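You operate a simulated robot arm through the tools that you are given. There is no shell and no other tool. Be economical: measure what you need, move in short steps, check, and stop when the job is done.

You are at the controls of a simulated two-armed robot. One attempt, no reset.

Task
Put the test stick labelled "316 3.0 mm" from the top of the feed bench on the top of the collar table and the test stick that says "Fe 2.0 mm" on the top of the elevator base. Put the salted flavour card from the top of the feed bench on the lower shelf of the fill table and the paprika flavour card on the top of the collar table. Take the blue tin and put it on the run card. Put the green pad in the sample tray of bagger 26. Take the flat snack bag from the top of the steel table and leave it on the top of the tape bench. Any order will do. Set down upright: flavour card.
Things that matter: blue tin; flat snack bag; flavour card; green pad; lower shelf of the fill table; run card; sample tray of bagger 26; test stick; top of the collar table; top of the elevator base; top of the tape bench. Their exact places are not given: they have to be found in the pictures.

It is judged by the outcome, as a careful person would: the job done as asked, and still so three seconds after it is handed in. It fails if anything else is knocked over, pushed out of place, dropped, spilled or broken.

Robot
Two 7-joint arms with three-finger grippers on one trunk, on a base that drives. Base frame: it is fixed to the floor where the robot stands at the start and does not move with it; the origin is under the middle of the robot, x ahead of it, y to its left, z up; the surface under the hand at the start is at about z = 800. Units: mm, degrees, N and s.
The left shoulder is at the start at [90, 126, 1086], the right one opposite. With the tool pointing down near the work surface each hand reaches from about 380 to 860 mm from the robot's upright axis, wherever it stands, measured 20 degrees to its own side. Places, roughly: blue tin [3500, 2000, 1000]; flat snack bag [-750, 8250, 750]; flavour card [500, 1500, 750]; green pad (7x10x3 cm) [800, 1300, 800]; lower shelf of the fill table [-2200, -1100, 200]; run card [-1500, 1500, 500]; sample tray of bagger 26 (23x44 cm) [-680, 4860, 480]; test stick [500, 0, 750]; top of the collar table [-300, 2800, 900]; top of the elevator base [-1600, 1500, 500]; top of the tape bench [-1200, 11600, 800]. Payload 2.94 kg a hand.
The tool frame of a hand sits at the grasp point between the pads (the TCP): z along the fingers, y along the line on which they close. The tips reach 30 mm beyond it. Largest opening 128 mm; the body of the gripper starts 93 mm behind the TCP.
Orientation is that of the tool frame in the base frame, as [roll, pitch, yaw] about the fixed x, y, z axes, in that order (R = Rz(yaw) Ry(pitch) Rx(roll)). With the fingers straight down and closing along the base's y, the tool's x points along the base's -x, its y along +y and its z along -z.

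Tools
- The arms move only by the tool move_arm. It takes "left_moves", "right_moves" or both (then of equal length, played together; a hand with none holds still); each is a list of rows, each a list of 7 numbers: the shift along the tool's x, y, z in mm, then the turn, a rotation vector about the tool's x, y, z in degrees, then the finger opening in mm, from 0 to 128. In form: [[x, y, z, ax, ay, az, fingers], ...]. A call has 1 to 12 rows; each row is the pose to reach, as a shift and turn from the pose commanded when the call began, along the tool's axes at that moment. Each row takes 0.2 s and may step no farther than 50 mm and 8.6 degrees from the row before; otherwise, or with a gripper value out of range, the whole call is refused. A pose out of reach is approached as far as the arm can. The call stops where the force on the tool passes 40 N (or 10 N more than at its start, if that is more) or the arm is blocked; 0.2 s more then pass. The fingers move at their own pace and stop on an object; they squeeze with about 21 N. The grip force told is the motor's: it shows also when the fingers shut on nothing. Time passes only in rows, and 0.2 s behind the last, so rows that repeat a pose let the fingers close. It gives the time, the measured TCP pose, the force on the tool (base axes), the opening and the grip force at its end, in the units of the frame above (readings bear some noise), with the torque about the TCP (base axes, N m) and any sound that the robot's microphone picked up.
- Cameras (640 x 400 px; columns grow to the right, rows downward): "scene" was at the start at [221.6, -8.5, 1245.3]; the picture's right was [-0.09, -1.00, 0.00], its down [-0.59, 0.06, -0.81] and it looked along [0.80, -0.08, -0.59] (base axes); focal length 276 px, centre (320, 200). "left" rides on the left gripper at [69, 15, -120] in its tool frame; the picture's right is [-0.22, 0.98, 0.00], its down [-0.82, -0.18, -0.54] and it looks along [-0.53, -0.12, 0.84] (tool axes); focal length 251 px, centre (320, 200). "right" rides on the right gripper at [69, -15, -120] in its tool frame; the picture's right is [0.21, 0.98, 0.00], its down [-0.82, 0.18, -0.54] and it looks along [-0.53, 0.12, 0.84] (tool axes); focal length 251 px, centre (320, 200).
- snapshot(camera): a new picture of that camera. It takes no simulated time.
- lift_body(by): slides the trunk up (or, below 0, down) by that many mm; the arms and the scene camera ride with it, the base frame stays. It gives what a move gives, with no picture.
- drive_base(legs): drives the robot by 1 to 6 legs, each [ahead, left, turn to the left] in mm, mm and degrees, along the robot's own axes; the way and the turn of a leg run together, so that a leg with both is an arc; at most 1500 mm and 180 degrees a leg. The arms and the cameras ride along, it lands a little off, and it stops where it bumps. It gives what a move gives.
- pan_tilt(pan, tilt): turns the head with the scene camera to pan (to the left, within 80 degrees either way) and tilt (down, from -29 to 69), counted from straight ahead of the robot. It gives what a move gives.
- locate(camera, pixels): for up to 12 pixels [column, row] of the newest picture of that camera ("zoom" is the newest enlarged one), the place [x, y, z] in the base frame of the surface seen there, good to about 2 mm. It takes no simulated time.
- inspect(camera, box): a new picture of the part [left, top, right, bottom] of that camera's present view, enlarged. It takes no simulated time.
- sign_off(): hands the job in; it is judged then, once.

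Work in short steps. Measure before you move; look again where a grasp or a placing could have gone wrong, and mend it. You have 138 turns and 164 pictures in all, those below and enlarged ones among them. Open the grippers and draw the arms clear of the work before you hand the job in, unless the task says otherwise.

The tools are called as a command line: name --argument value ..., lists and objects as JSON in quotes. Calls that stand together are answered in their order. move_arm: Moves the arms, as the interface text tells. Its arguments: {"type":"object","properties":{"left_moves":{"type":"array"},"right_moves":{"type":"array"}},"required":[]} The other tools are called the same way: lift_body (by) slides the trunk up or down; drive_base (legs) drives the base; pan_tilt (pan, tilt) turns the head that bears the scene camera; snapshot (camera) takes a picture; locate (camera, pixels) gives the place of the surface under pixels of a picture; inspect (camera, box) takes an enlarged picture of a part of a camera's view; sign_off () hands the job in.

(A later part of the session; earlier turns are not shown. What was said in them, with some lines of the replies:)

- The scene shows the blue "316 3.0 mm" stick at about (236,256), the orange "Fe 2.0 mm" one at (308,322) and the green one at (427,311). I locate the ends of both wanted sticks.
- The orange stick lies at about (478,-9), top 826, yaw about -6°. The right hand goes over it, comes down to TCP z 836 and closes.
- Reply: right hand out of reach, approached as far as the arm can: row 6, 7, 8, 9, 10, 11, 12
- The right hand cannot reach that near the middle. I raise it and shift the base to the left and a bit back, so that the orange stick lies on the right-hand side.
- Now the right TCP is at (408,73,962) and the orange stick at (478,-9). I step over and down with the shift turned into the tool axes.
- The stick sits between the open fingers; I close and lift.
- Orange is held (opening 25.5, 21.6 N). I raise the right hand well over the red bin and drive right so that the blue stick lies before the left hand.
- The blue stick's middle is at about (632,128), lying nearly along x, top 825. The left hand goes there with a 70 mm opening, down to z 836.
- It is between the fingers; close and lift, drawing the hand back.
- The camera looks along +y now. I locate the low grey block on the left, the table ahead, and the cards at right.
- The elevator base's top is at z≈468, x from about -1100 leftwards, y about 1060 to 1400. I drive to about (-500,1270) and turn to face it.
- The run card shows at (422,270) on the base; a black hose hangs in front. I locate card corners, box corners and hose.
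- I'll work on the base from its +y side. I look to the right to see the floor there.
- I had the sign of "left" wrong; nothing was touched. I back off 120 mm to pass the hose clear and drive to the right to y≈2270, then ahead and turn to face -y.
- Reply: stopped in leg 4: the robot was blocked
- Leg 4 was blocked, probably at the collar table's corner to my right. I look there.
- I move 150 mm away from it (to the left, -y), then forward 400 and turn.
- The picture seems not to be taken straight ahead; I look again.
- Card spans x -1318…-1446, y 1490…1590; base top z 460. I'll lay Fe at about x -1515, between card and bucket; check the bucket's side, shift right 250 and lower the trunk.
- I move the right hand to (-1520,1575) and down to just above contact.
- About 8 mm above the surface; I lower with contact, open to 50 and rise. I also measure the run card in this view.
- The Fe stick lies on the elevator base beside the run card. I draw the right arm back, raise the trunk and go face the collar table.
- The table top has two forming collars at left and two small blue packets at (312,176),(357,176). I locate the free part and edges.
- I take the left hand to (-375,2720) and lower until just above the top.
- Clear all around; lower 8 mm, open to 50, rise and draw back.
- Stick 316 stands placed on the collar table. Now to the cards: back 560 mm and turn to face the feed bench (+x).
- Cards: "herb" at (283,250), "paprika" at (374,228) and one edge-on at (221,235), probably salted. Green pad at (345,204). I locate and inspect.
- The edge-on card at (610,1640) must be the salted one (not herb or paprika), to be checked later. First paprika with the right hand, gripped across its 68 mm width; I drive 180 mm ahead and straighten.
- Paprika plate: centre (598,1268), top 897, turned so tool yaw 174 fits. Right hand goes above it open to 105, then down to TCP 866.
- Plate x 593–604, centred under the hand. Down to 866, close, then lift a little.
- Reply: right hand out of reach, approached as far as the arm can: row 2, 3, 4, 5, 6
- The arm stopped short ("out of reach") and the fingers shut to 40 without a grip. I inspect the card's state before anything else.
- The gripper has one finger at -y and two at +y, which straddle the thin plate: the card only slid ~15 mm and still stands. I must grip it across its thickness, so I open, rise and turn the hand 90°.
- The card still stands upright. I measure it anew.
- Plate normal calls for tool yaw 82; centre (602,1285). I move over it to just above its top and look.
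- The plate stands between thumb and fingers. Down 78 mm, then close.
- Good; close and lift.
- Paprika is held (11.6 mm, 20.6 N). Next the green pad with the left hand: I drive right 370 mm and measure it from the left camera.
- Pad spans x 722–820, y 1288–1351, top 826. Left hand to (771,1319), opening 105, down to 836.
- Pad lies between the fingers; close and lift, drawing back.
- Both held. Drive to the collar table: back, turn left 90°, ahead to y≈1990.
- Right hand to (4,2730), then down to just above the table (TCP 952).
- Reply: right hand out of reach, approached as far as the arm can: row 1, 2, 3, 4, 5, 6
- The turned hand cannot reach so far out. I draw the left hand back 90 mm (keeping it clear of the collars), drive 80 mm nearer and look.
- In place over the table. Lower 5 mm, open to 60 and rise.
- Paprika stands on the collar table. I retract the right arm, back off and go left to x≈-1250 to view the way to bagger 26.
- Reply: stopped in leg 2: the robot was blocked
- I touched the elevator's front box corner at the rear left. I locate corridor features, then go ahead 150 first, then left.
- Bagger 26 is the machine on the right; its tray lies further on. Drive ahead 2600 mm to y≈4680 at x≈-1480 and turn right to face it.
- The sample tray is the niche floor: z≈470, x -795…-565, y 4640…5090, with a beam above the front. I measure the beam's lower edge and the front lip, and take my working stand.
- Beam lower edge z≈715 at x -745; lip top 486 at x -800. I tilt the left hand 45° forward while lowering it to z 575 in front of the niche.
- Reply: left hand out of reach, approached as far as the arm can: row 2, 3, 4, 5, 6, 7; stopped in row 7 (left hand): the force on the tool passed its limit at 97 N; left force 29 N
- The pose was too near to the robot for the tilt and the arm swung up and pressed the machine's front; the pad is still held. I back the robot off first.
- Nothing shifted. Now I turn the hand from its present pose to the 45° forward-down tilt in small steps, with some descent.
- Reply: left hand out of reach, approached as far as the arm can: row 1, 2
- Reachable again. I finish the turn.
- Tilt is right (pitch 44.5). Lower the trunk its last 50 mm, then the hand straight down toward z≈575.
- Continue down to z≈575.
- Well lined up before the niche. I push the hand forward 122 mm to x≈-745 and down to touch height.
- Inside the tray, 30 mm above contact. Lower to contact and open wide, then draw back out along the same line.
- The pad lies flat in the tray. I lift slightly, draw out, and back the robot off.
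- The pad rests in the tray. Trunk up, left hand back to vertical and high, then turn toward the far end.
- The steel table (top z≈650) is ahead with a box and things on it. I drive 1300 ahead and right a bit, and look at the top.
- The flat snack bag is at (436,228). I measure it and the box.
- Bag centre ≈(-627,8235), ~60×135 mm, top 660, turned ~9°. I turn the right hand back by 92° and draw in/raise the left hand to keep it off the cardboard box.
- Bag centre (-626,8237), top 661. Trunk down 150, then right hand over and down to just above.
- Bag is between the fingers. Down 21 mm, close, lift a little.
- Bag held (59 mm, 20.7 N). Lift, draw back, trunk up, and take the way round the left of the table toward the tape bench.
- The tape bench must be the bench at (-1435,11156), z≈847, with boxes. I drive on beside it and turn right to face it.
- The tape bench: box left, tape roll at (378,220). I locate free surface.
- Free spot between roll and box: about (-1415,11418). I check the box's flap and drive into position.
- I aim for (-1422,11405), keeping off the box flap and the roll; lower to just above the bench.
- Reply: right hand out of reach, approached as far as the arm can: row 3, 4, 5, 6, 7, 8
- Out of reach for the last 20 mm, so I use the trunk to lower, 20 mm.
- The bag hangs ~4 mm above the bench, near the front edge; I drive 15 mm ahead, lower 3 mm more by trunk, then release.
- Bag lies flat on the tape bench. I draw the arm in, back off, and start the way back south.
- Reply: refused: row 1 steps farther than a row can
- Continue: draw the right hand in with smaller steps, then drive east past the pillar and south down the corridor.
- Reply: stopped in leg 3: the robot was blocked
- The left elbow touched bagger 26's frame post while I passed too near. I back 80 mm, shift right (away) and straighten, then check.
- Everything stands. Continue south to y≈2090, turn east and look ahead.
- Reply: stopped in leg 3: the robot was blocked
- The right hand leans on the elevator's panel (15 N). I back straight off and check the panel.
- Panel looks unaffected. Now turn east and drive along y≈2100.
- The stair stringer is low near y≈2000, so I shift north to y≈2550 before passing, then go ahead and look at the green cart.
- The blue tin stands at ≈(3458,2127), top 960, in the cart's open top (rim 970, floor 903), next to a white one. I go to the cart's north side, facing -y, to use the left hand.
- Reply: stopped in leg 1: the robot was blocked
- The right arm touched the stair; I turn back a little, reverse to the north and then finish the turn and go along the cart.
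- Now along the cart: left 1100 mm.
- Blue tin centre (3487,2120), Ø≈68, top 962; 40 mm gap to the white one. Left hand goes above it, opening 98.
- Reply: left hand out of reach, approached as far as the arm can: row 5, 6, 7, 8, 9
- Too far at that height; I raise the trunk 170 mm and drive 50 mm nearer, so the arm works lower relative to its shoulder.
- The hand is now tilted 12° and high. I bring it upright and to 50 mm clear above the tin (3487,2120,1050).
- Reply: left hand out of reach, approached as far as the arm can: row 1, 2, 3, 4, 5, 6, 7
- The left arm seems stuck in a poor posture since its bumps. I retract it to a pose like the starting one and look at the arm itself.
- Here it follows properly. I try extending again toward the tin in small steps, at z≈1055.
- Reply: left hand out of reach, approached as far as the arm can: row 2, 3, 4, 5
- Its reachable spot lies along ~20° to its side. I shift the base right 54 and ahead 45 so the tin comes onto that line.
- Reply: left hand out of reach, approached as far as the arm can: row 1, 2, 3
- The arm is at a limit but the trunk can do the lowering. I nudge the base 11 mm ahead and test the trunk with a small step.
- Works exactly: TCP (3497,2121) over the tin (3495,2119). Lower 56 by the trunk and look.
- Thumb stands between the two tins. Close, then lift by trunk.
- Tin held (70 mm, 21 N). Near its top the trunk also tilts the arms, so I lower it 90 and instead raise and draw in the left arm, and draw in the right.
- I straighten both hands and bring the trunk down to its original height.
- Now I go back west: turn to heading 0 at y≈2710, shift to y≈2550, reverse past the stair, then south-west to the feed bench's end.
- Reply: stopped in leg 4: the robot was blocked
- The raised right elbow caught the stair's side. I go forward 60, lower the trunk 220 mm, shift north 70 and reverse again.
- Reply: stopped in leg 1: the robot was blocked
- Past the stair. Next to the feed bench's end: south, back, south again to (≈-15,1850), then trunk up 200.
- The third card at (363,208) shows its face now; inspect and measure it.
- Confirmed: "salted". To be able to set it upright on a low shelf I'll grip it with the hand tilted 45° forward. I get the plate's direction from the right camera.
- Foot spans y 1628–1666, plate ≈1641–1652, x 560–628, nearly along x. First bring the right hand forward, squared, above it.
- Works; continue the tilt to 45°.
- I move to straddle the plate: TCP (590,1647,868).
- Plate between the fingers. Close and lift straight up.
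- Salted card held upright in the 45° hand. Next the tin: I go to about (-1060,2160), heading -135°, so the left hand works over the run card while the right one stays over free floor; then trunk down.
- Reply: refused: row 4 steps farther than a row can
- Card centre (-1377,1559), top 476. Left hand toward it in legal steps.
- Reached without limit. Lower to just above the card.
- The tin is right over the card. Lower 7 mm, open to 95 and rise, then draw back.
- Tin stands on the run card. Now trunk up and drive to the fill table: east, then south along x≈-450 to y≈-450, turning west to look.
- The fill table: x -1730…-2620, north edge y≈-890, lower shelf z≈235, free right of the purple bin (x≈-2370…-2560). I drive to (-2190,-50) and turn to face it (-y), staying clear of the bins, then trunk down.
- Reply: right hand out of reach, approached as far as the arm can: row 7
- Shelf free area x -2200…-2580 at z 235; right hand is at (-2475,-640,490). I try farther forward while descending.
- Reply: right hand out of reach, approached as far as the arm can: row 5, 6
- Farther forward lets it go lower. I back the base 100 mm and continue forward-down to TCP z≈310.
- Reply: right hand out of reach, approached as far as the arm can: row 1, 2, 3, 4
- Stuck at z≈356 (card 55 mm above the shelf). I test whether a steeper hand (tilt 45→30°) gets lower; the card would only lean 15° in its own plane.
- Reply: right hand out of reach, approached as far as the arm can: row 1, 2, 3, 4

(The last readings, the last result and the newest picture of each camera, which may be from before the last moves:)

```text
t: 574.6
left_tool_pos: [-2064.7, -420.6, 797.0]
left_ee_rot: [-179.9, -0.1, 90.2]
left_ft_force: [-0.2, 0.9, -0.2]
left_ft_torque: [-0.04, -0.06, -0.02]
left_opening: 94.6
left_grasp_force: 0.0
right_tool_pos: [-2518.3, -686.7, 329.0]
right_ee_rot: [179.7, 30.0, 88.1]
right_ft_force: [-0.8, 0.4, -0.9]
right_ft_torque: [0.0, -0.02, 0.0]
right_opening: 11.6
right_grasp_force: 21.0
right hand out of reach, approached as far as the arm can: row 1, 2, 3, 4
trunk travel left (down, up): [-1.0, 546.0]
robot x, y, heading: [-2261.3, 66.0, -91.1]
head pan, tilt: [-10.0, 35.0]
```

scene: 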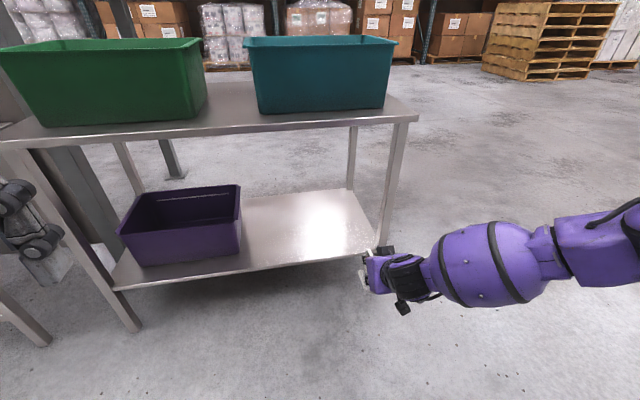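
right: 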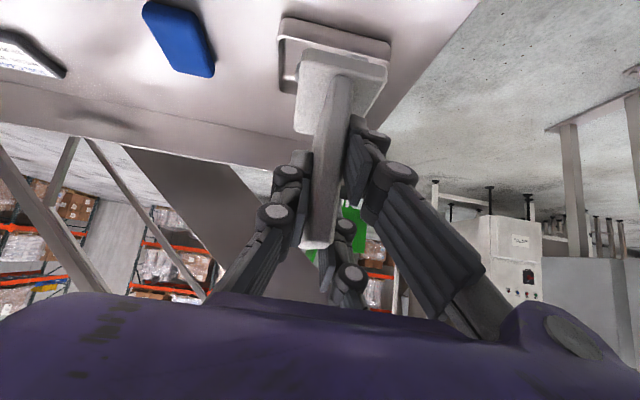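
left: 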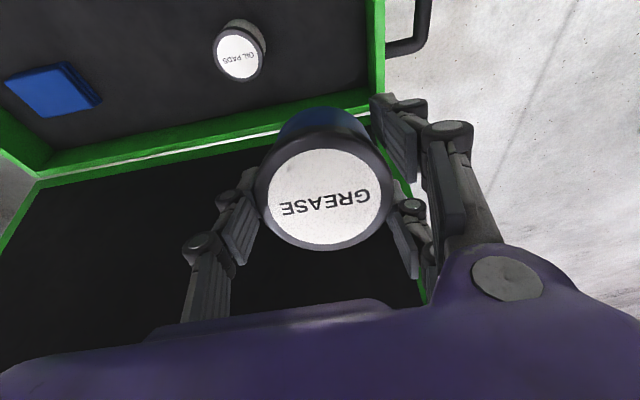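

At 30° tilt it gets to z 329, the card's lowest corner 21 mm above the shelf. I carry it in like that: shift left 130 (clear of the table leg), then 285 ahead, and look.

drive_base --legs '[[0, 130, 0], [285, 0, 0]]'

snapshot --camera "scene"

snapshot --camera "right"

```text
t: 578.0
left_tool_pos: [-1926.0, -710.4, 794.5]
left_ee_rot: [-179.8, -0.2, 91.0]
left_ft_force: [-1.1, 0.6, -0.6]
left_ft_torque: [0.02, 0.0, -0.02]
left_opening: 95.0
left_grasp_force: 0.1
right_tool_pos: [-2378.0, -982.4, 329.3]
right_ee_rot: [179.7, 29.9, 89.0]
right_ft_force: [-0.6, 0.2, -0.4]
right_ft_torque: [-0.01, 0.0, 0.0]
right_opening: 11.6
right_grasp_force: 21.1
trunk travel left (down, up): [-1.0, 546.0]
robot x, y, heading: [-2134.3, -220.5, -89.9]
head pan, tilt: [-10.0, 35.0]
```

```text
36 pictures are left
```

scene: 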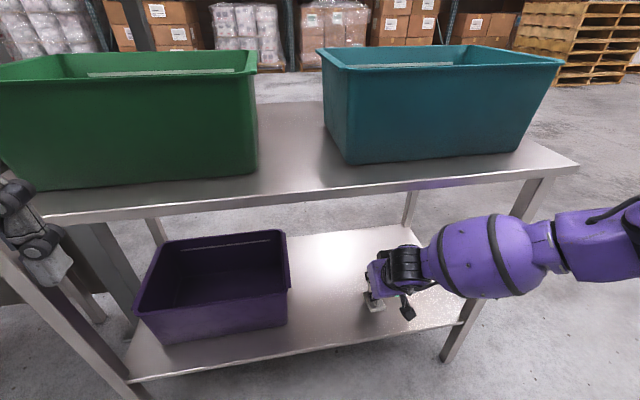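

```text
35 pictures are left
```

right: 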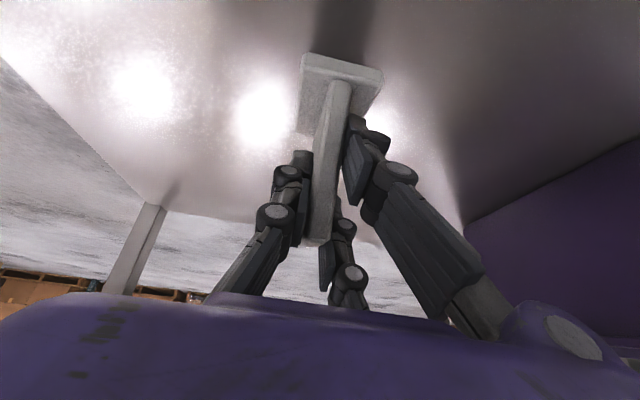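

The card is well inside over the shelf, clear of leg and bin. I lower with a little more steepness until the foot's edge touches.

move_arm --right_moves '[[3, 0, 6, 0, 2.5, 0, 0], [5, 0, 11, 0, 5, 0, 0], [8, 0, 15, 0, 7.5, 0, 0], [10, 0, 19, 0, 10, 0, 0]]'

snapshot --camera "right"

```text
t: 579.0
left_tool_pos: [-1926.6, -710.4, 796.2]
left_ee_rot: [-179.8, -0.1, 91.0]
left_ft_force: [-0.4, 0.2, -0.2]
left_ft_torque: [0.0, -0.01, -0.01]
left_opening: 95.0
left_grasp_force: 0.1
right_tool_pos: [-2385.6, -967.4, 322.5]
right_ee_rot: [179.8, 21.3, 89.1]
right_ft_force: [-0.4, 0.4, -1.0]
right_ft_torque: [0.01, -0.01, 0.01]
right_opening: 11.5
right_grasp_force: 21.3
right hand out of reach, approached as far as the arm can: row 1, 2, 3, 4
trunk travel left (down, up): [-1.0, 546.0]
robot x, y, heading: [-2131.3, -224.8, -90.0]
head pan, tilt: [-10.0, 35.0]
```

```text
34 pictures are left
```

right: 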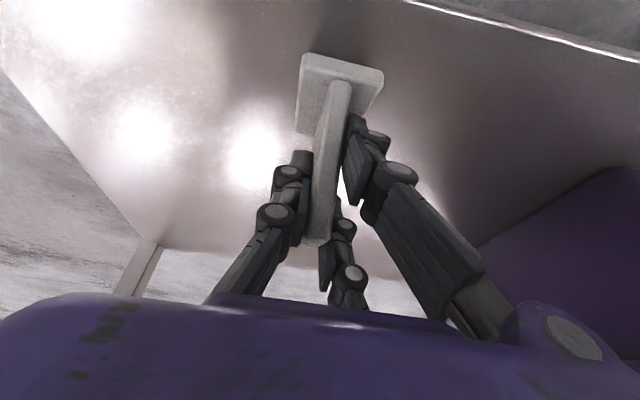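

13 mm still to go. I try farther forward and down at this tilt.

move_arm --right_moves '[[-12, 0, 9, 0, 0, 0, 0], [-24, 0, 18, 0, 0, 0, 0], [-36, 0, 27, 0, 0, 0, 0], [-48, 0, 37, 0, 0, 0, 0]]'

```text
t: 580.0
left_tool_pos: [-1926.9, -709.6, 795.7]
left_ee_rot: [-179.7, -0.1, 91.0]
left_ft_force: [0.5, 0.1, 0.6]
left_ft_torque: [-0.01, -0.03, -0.01]
left_opening: 95.1
left_grasp_force: 0.1
right_tool_pos: [-2389.7, -970.3, 323.4]
right_ee_rot: [179.7, 20.0, 89.1]
right_ft_force: [-0.4, -0.3, -0.3]
right_ft_torque: [-0.04, -0.04, -0.04]
right_opening: 11.3
right_grasp_force: 20.8
right hand out of reach, approached as far as the arm can: row 1, 2, 3, 4
trunk travel left (down, up): [-1.0, 546.0]
robot x, y, heading: [-2133.4, -223.2, -90.0]
head pan, tilt: [-10.0, 35.0]
```

Extension limits it; being 130 mm outside the shoulder line wastes reach. I move the hand 95 mm inward while going forward-down slightly.

move_arm --right_moves '[[0, 32, 0, 0, 0, 0, 0], [-3, 64, 4, 0, 0, 0, 0], [-6, 95, 8, 0, 0, 0, 0], [-10, 95, 14, 0, 0, 0, 0], [-12, 95, 19, 0, 0, 0, 0]]'

```text
t: 581.2
left_tool_pos: [-1926.8, -711.7, 796.1]
left_ee_rot: [-179.8, -0.2, 91.0]
left_ft_force: [0.3, -0.2, -0.2]
left_ft_torque: [0.02, -0.03, -0.01]
left_opening: 95.0
left_grasp_force: 0.1
right_tool_pos: [-2355.0, -953.2, 340.0]
right_ee_rot: [179.7, 20.0, 89.0]
right_ft_force: [0.0, -0.5, -1.2]
right_ft_torque: [0.01, 0.01, -0.02]
right_opening: 11.6
right_grasp_force: 20.9
right hand out of reach, approached as far as the arm can: row 1, 2, 3, 4, 5
trunk travel left (down, up): [-1.0, 546.0]
robot x, y, heading: [-2132.8, -225.3, -90.1]
head pan, tilt: [-10.0, 35.0]
```

Inward is worse, so outward should be better: I move 110 mm outward with a descent.

move_arm --right_moves '[[0, -35, 0, 0, 0, 0, 0], [5, -70, 14, 0, 0, 0, 0], [8, -105, 24, 0, 0, 0, 0], [9, -120, 27, 0, 0, 0, 0]]'

```text
t: 582.2
left_tool_pos: [-1925.7, -708.5, 797.1]
left_ee_rot: [-179.8, 0.1, 91.0]
left_ft_force: [0.8, -0.2, 0.2]
left_ft_torque: [0.01, -0.02, -0.01]
left_opening: 94.8
left_grasp_force: 0.0
right_tool_pos: [-2470.4, -958.6, 317.2]
right_ee_rot: [179.6, 20.6, 89.1]
right_ft_force: [6.3, 0.3, 20.6]
right_ft_torque: [-0.41, -0.14, 0.11]
right_opening: 11.4
right_grasp_force: 21.2
trunk travel left (down, up): [-1.0, 546.0]
robot x, y, heading: [-2132.2, -225.9, -90.0]
head pan, tilt: [-10.0, 35.0]
```

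The foot's edge touches the shelf (20 N up). This outer spot is reachable, so I lift 12 mm, turn the hand back toward 45° so the card stands upright, and settle to z≈308.

move_arm --right_moves '[[-4, 0, -11, 0, 0, 0, 0], [-2, 0, -4, 0, -8, 0, 0], [0, 0, 1, 0, -16, 0, 0], [2, 0, 6, 0, -24, 0, 0], [3, 0, 8, 0, -24, 0, 0]]'

snapshot --camera "right"

snapshot --camera "scene"

```text
t: 583.4
left_tool_pos: [-1926.8, -710.4, 796.0]
left_ee_rot: [-179.8, 0.0, 90.9]
left_ft_force: [0.2, -0.3, -0.3]
left_ft_torque: [-0.01, 0.0, 0.01]
left_opening: 95.0
left_grasp_force: 0.0
right_tool_pos: [-2469.8, -969.9, 326.1]
right_ee_rot: [179.9, 38.8, 88.9]
right_ft_force: [-1.3, -0.2, -0.7]
right_ft_torque: [-0.02, -0.02, 0.02]
right_opening: 11.7
right_grasp_force: 21.3
right hand out of reach, approached as far as the arm can: row 4, 5
trunk travel left (down, up): [-1.0, 546.0]
robot x, y, heading: [-2130.4, -223.2, -90.2]
head pan, tilt: [-10.0, 35.0]
```

```text
33 pictures are left
```

right: 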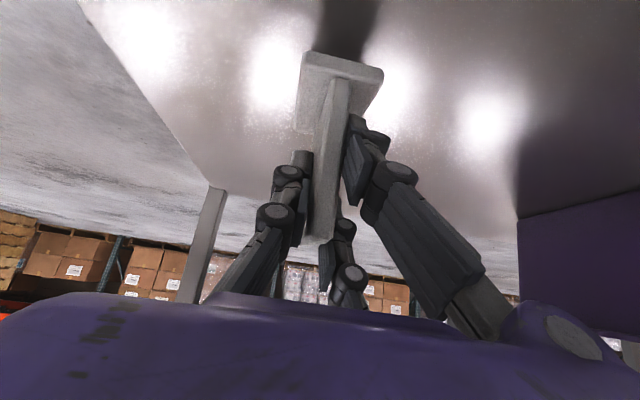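

```text
32 pictures are left
```

scene: 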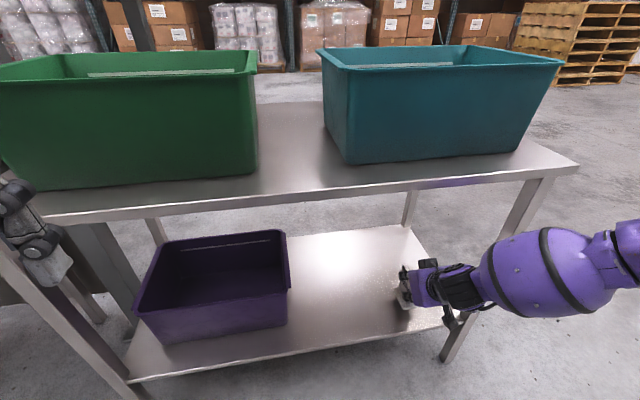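

Nearly upright (6°) but ~20 mm above. I go another 30 mm outward, 5° steeper, and down until contact.

move_arm --right_moves '[[0, -15, 0, 0, 2.5, 0, 0], [4, -30, 5, 0, 5, 0, 0], [8, -32, 10, 0, 5, 0, 0], [11, -32, 13, 0, 5, 0, 0], [13, -32, 15, 0, 5, 0, 0]]'

```text
t: 584.6
left_tool_pos: [-1926.1, -707.7, 798.1]
left_ee_rot: [-179.8, 0.0, 91.0]
left_ft_force: [-0.4, 0.3, 0.0]
left_ft_torque: [-0.02, 0.03, 0.01]
left_opening: 94.9
left_grasp_force: 0.0
right_tool_pos: [-2502.3, -969.1, 308.2]
right_ee_rot: [-179.9, 34.1, 88.9]
right_ft_force: [-2.4, 3.4, 19.5]
right_ft_torque: [-0.51, 0.07, -0.04]
right_opening: 11.9
right_grasp_force: 20.7
trunk travel left (down, up): [-1.0, 546.0]
robot x, y, heading: [-2130.0, -222.8, -90.2]
head pan, tilt: [-10.0, 35.0]
```

Touching with only ~11° lean in its own plane. I open a little so it settles between the fingers, then wider.

move_arm --right_moves '[[0, 0, 0, 0, 0, 0, 18], [0, 0, 0, 0, 0, 0, 22], [0, 0, 0, 0, 0, 0, 40], [0, 0, 0, 0, 0, 0, 60]]'

snapshot --camera "right"

```text
t: 585.6
left_tool_pos: [-1926.2, -710.3, 796.0]
left_ee_rot: [-179.8, -0.1, 91.0]
left_ft_force: [0.6, 0.7, 0.0]
left_ft_torque: [0.01, 0.02, 0.0]
left_opening: 94.7
left_grasp_force: 0.1
right_tool_pos: [-2502.4, -969.5, 305.0]
right_ee_rot: [-180.0, 33.9, 88.9]
right_ft_force: [-0.2, 0.2, 0.3]
right_ft_torque: [-0.02, 0.02, 0.0]
right_opening: 60.4
right_grasp_force: 0.2
trunk travel left (down, up): [-1.0, 546.0]
robot x, y, heading: [-2133.4, -222.8, -90.1]
head pan, tilt: [-10.0, 35.0]
```

```text
31 pictures are left
```

right: 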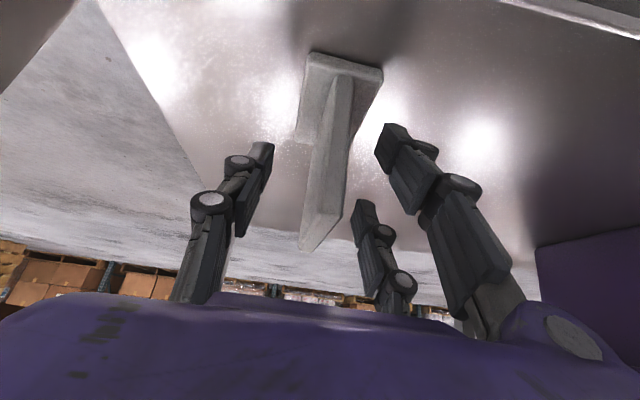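

The card stands upright on the shelf. I withdraw the fingers up and back, then drive back and check.

move_arm --right_moves '[[0, 0, -35, 0, 0, 0, 60], [0, 0, -70, 0, 0, 0, 60], [10, 0, -110, 0, 0, 0, 60]]'

drive_base --legs '[[-350, 0, 0]]'

snapshot --camera "scene"

```text
t: 586.4
left_tool_pos: [-1926.1, -711.0, 795.9]
left_ee_rot: [-179.8, -0.1, 91.0]
left_ft_force: [0.0, 0.3, 0.2]
left_ft_torque: [-0.04, 0.0, 0.03]
left_opening: 94.9
left_grasp_force: 0.1
right_tool_pos: [-2500.4, -898.4, 388.4]
right_ee_rot: [179.9, 33.8, 88.9]
right_ft_force: [0.5, 0.4, -0.1]
right_ft_torque: [0.0, 0.01, -0.01]
right_opening: 60.2
right_grasp_force: 0.1
trunk travel left (down, up): [-1.0, 546.0]
robot x, y, heading: [-2128.9, -227.0, -90.0]
head pan, tilt: [-10.0, 35.0]
```

```text
t: 588.6
left_tool_pos: [-1920.9, -362.5, 795.6]
left_ee_rot: [-179.8, -0.1, 92.1]
left_ft_force: [0.1, -0.2, 0.4]
left_ft_torque: [-0.01, -0.01, -0.05]
left_opening: 94.7
left_grasp_force: 0.2
right_tool_pos: [-2490.7, -562.1, 388.4]
right_ee_rot: [-180.0, 33.8, 90.0]
right_ft_force: [0.0, 0.6, 0.2]
right_ft_torque: [-0.01, -0.01, -0.02]
right_opening: 59.8
right_grasp_force: 0.1
trunk travel left (down, up): [-1.0, 546.0]
robot x, y, heading: [-2137.5, 119.2, -89.3]
head pan, tilt: [-10.0, 35.0]
```

```text
30 pictures are left
```

scene: 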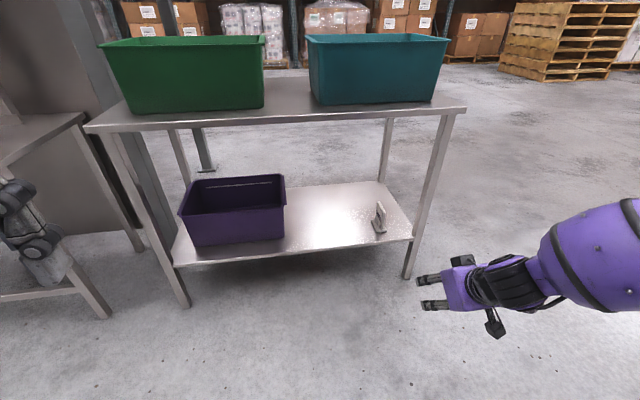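

The salted card stands upright on the fill table's lower shelf at (379,217). Every item was seen in its place after release, and both grippers are open and clear, so I hand the job in.

sign_off

```text
The job is handed in.
```

I placed all seven items as asked and handed the job in. After each release a picture showed the item in place, but I took no final look round all of them.

- **316 3.0 mm stick:** on the top of the collar table.
- **Fe 2.0 mm stick:** on the top of the elevator base.
- **Paprika card:** standing upright on the top of the collar table.
- **Salted card:** standing upright on the lower shelf of the fill table.
- **Blue tin:** on the run card.
- **Green pad:** lying flat in the sample tray of bagger 26. I let it drop the last few centimetres from a tilted hand.
- **Flat snack bag:** on the top of the tape bench.

The robot bumped fixed things on the way:

- **Bagger 26:** the hand pressed its front at up to 97 N, and an elbow later touched its frame post.
- **Elevator:** the base bumped its front box, and a hand touched its control panel.
- **Collar table:** the base was blocked once beside it, probably by the table.
- **Stair:** the right arm caught it twice.

I saw nothing knocked over or out of place in later pictures, but I did not check each contact point up close.
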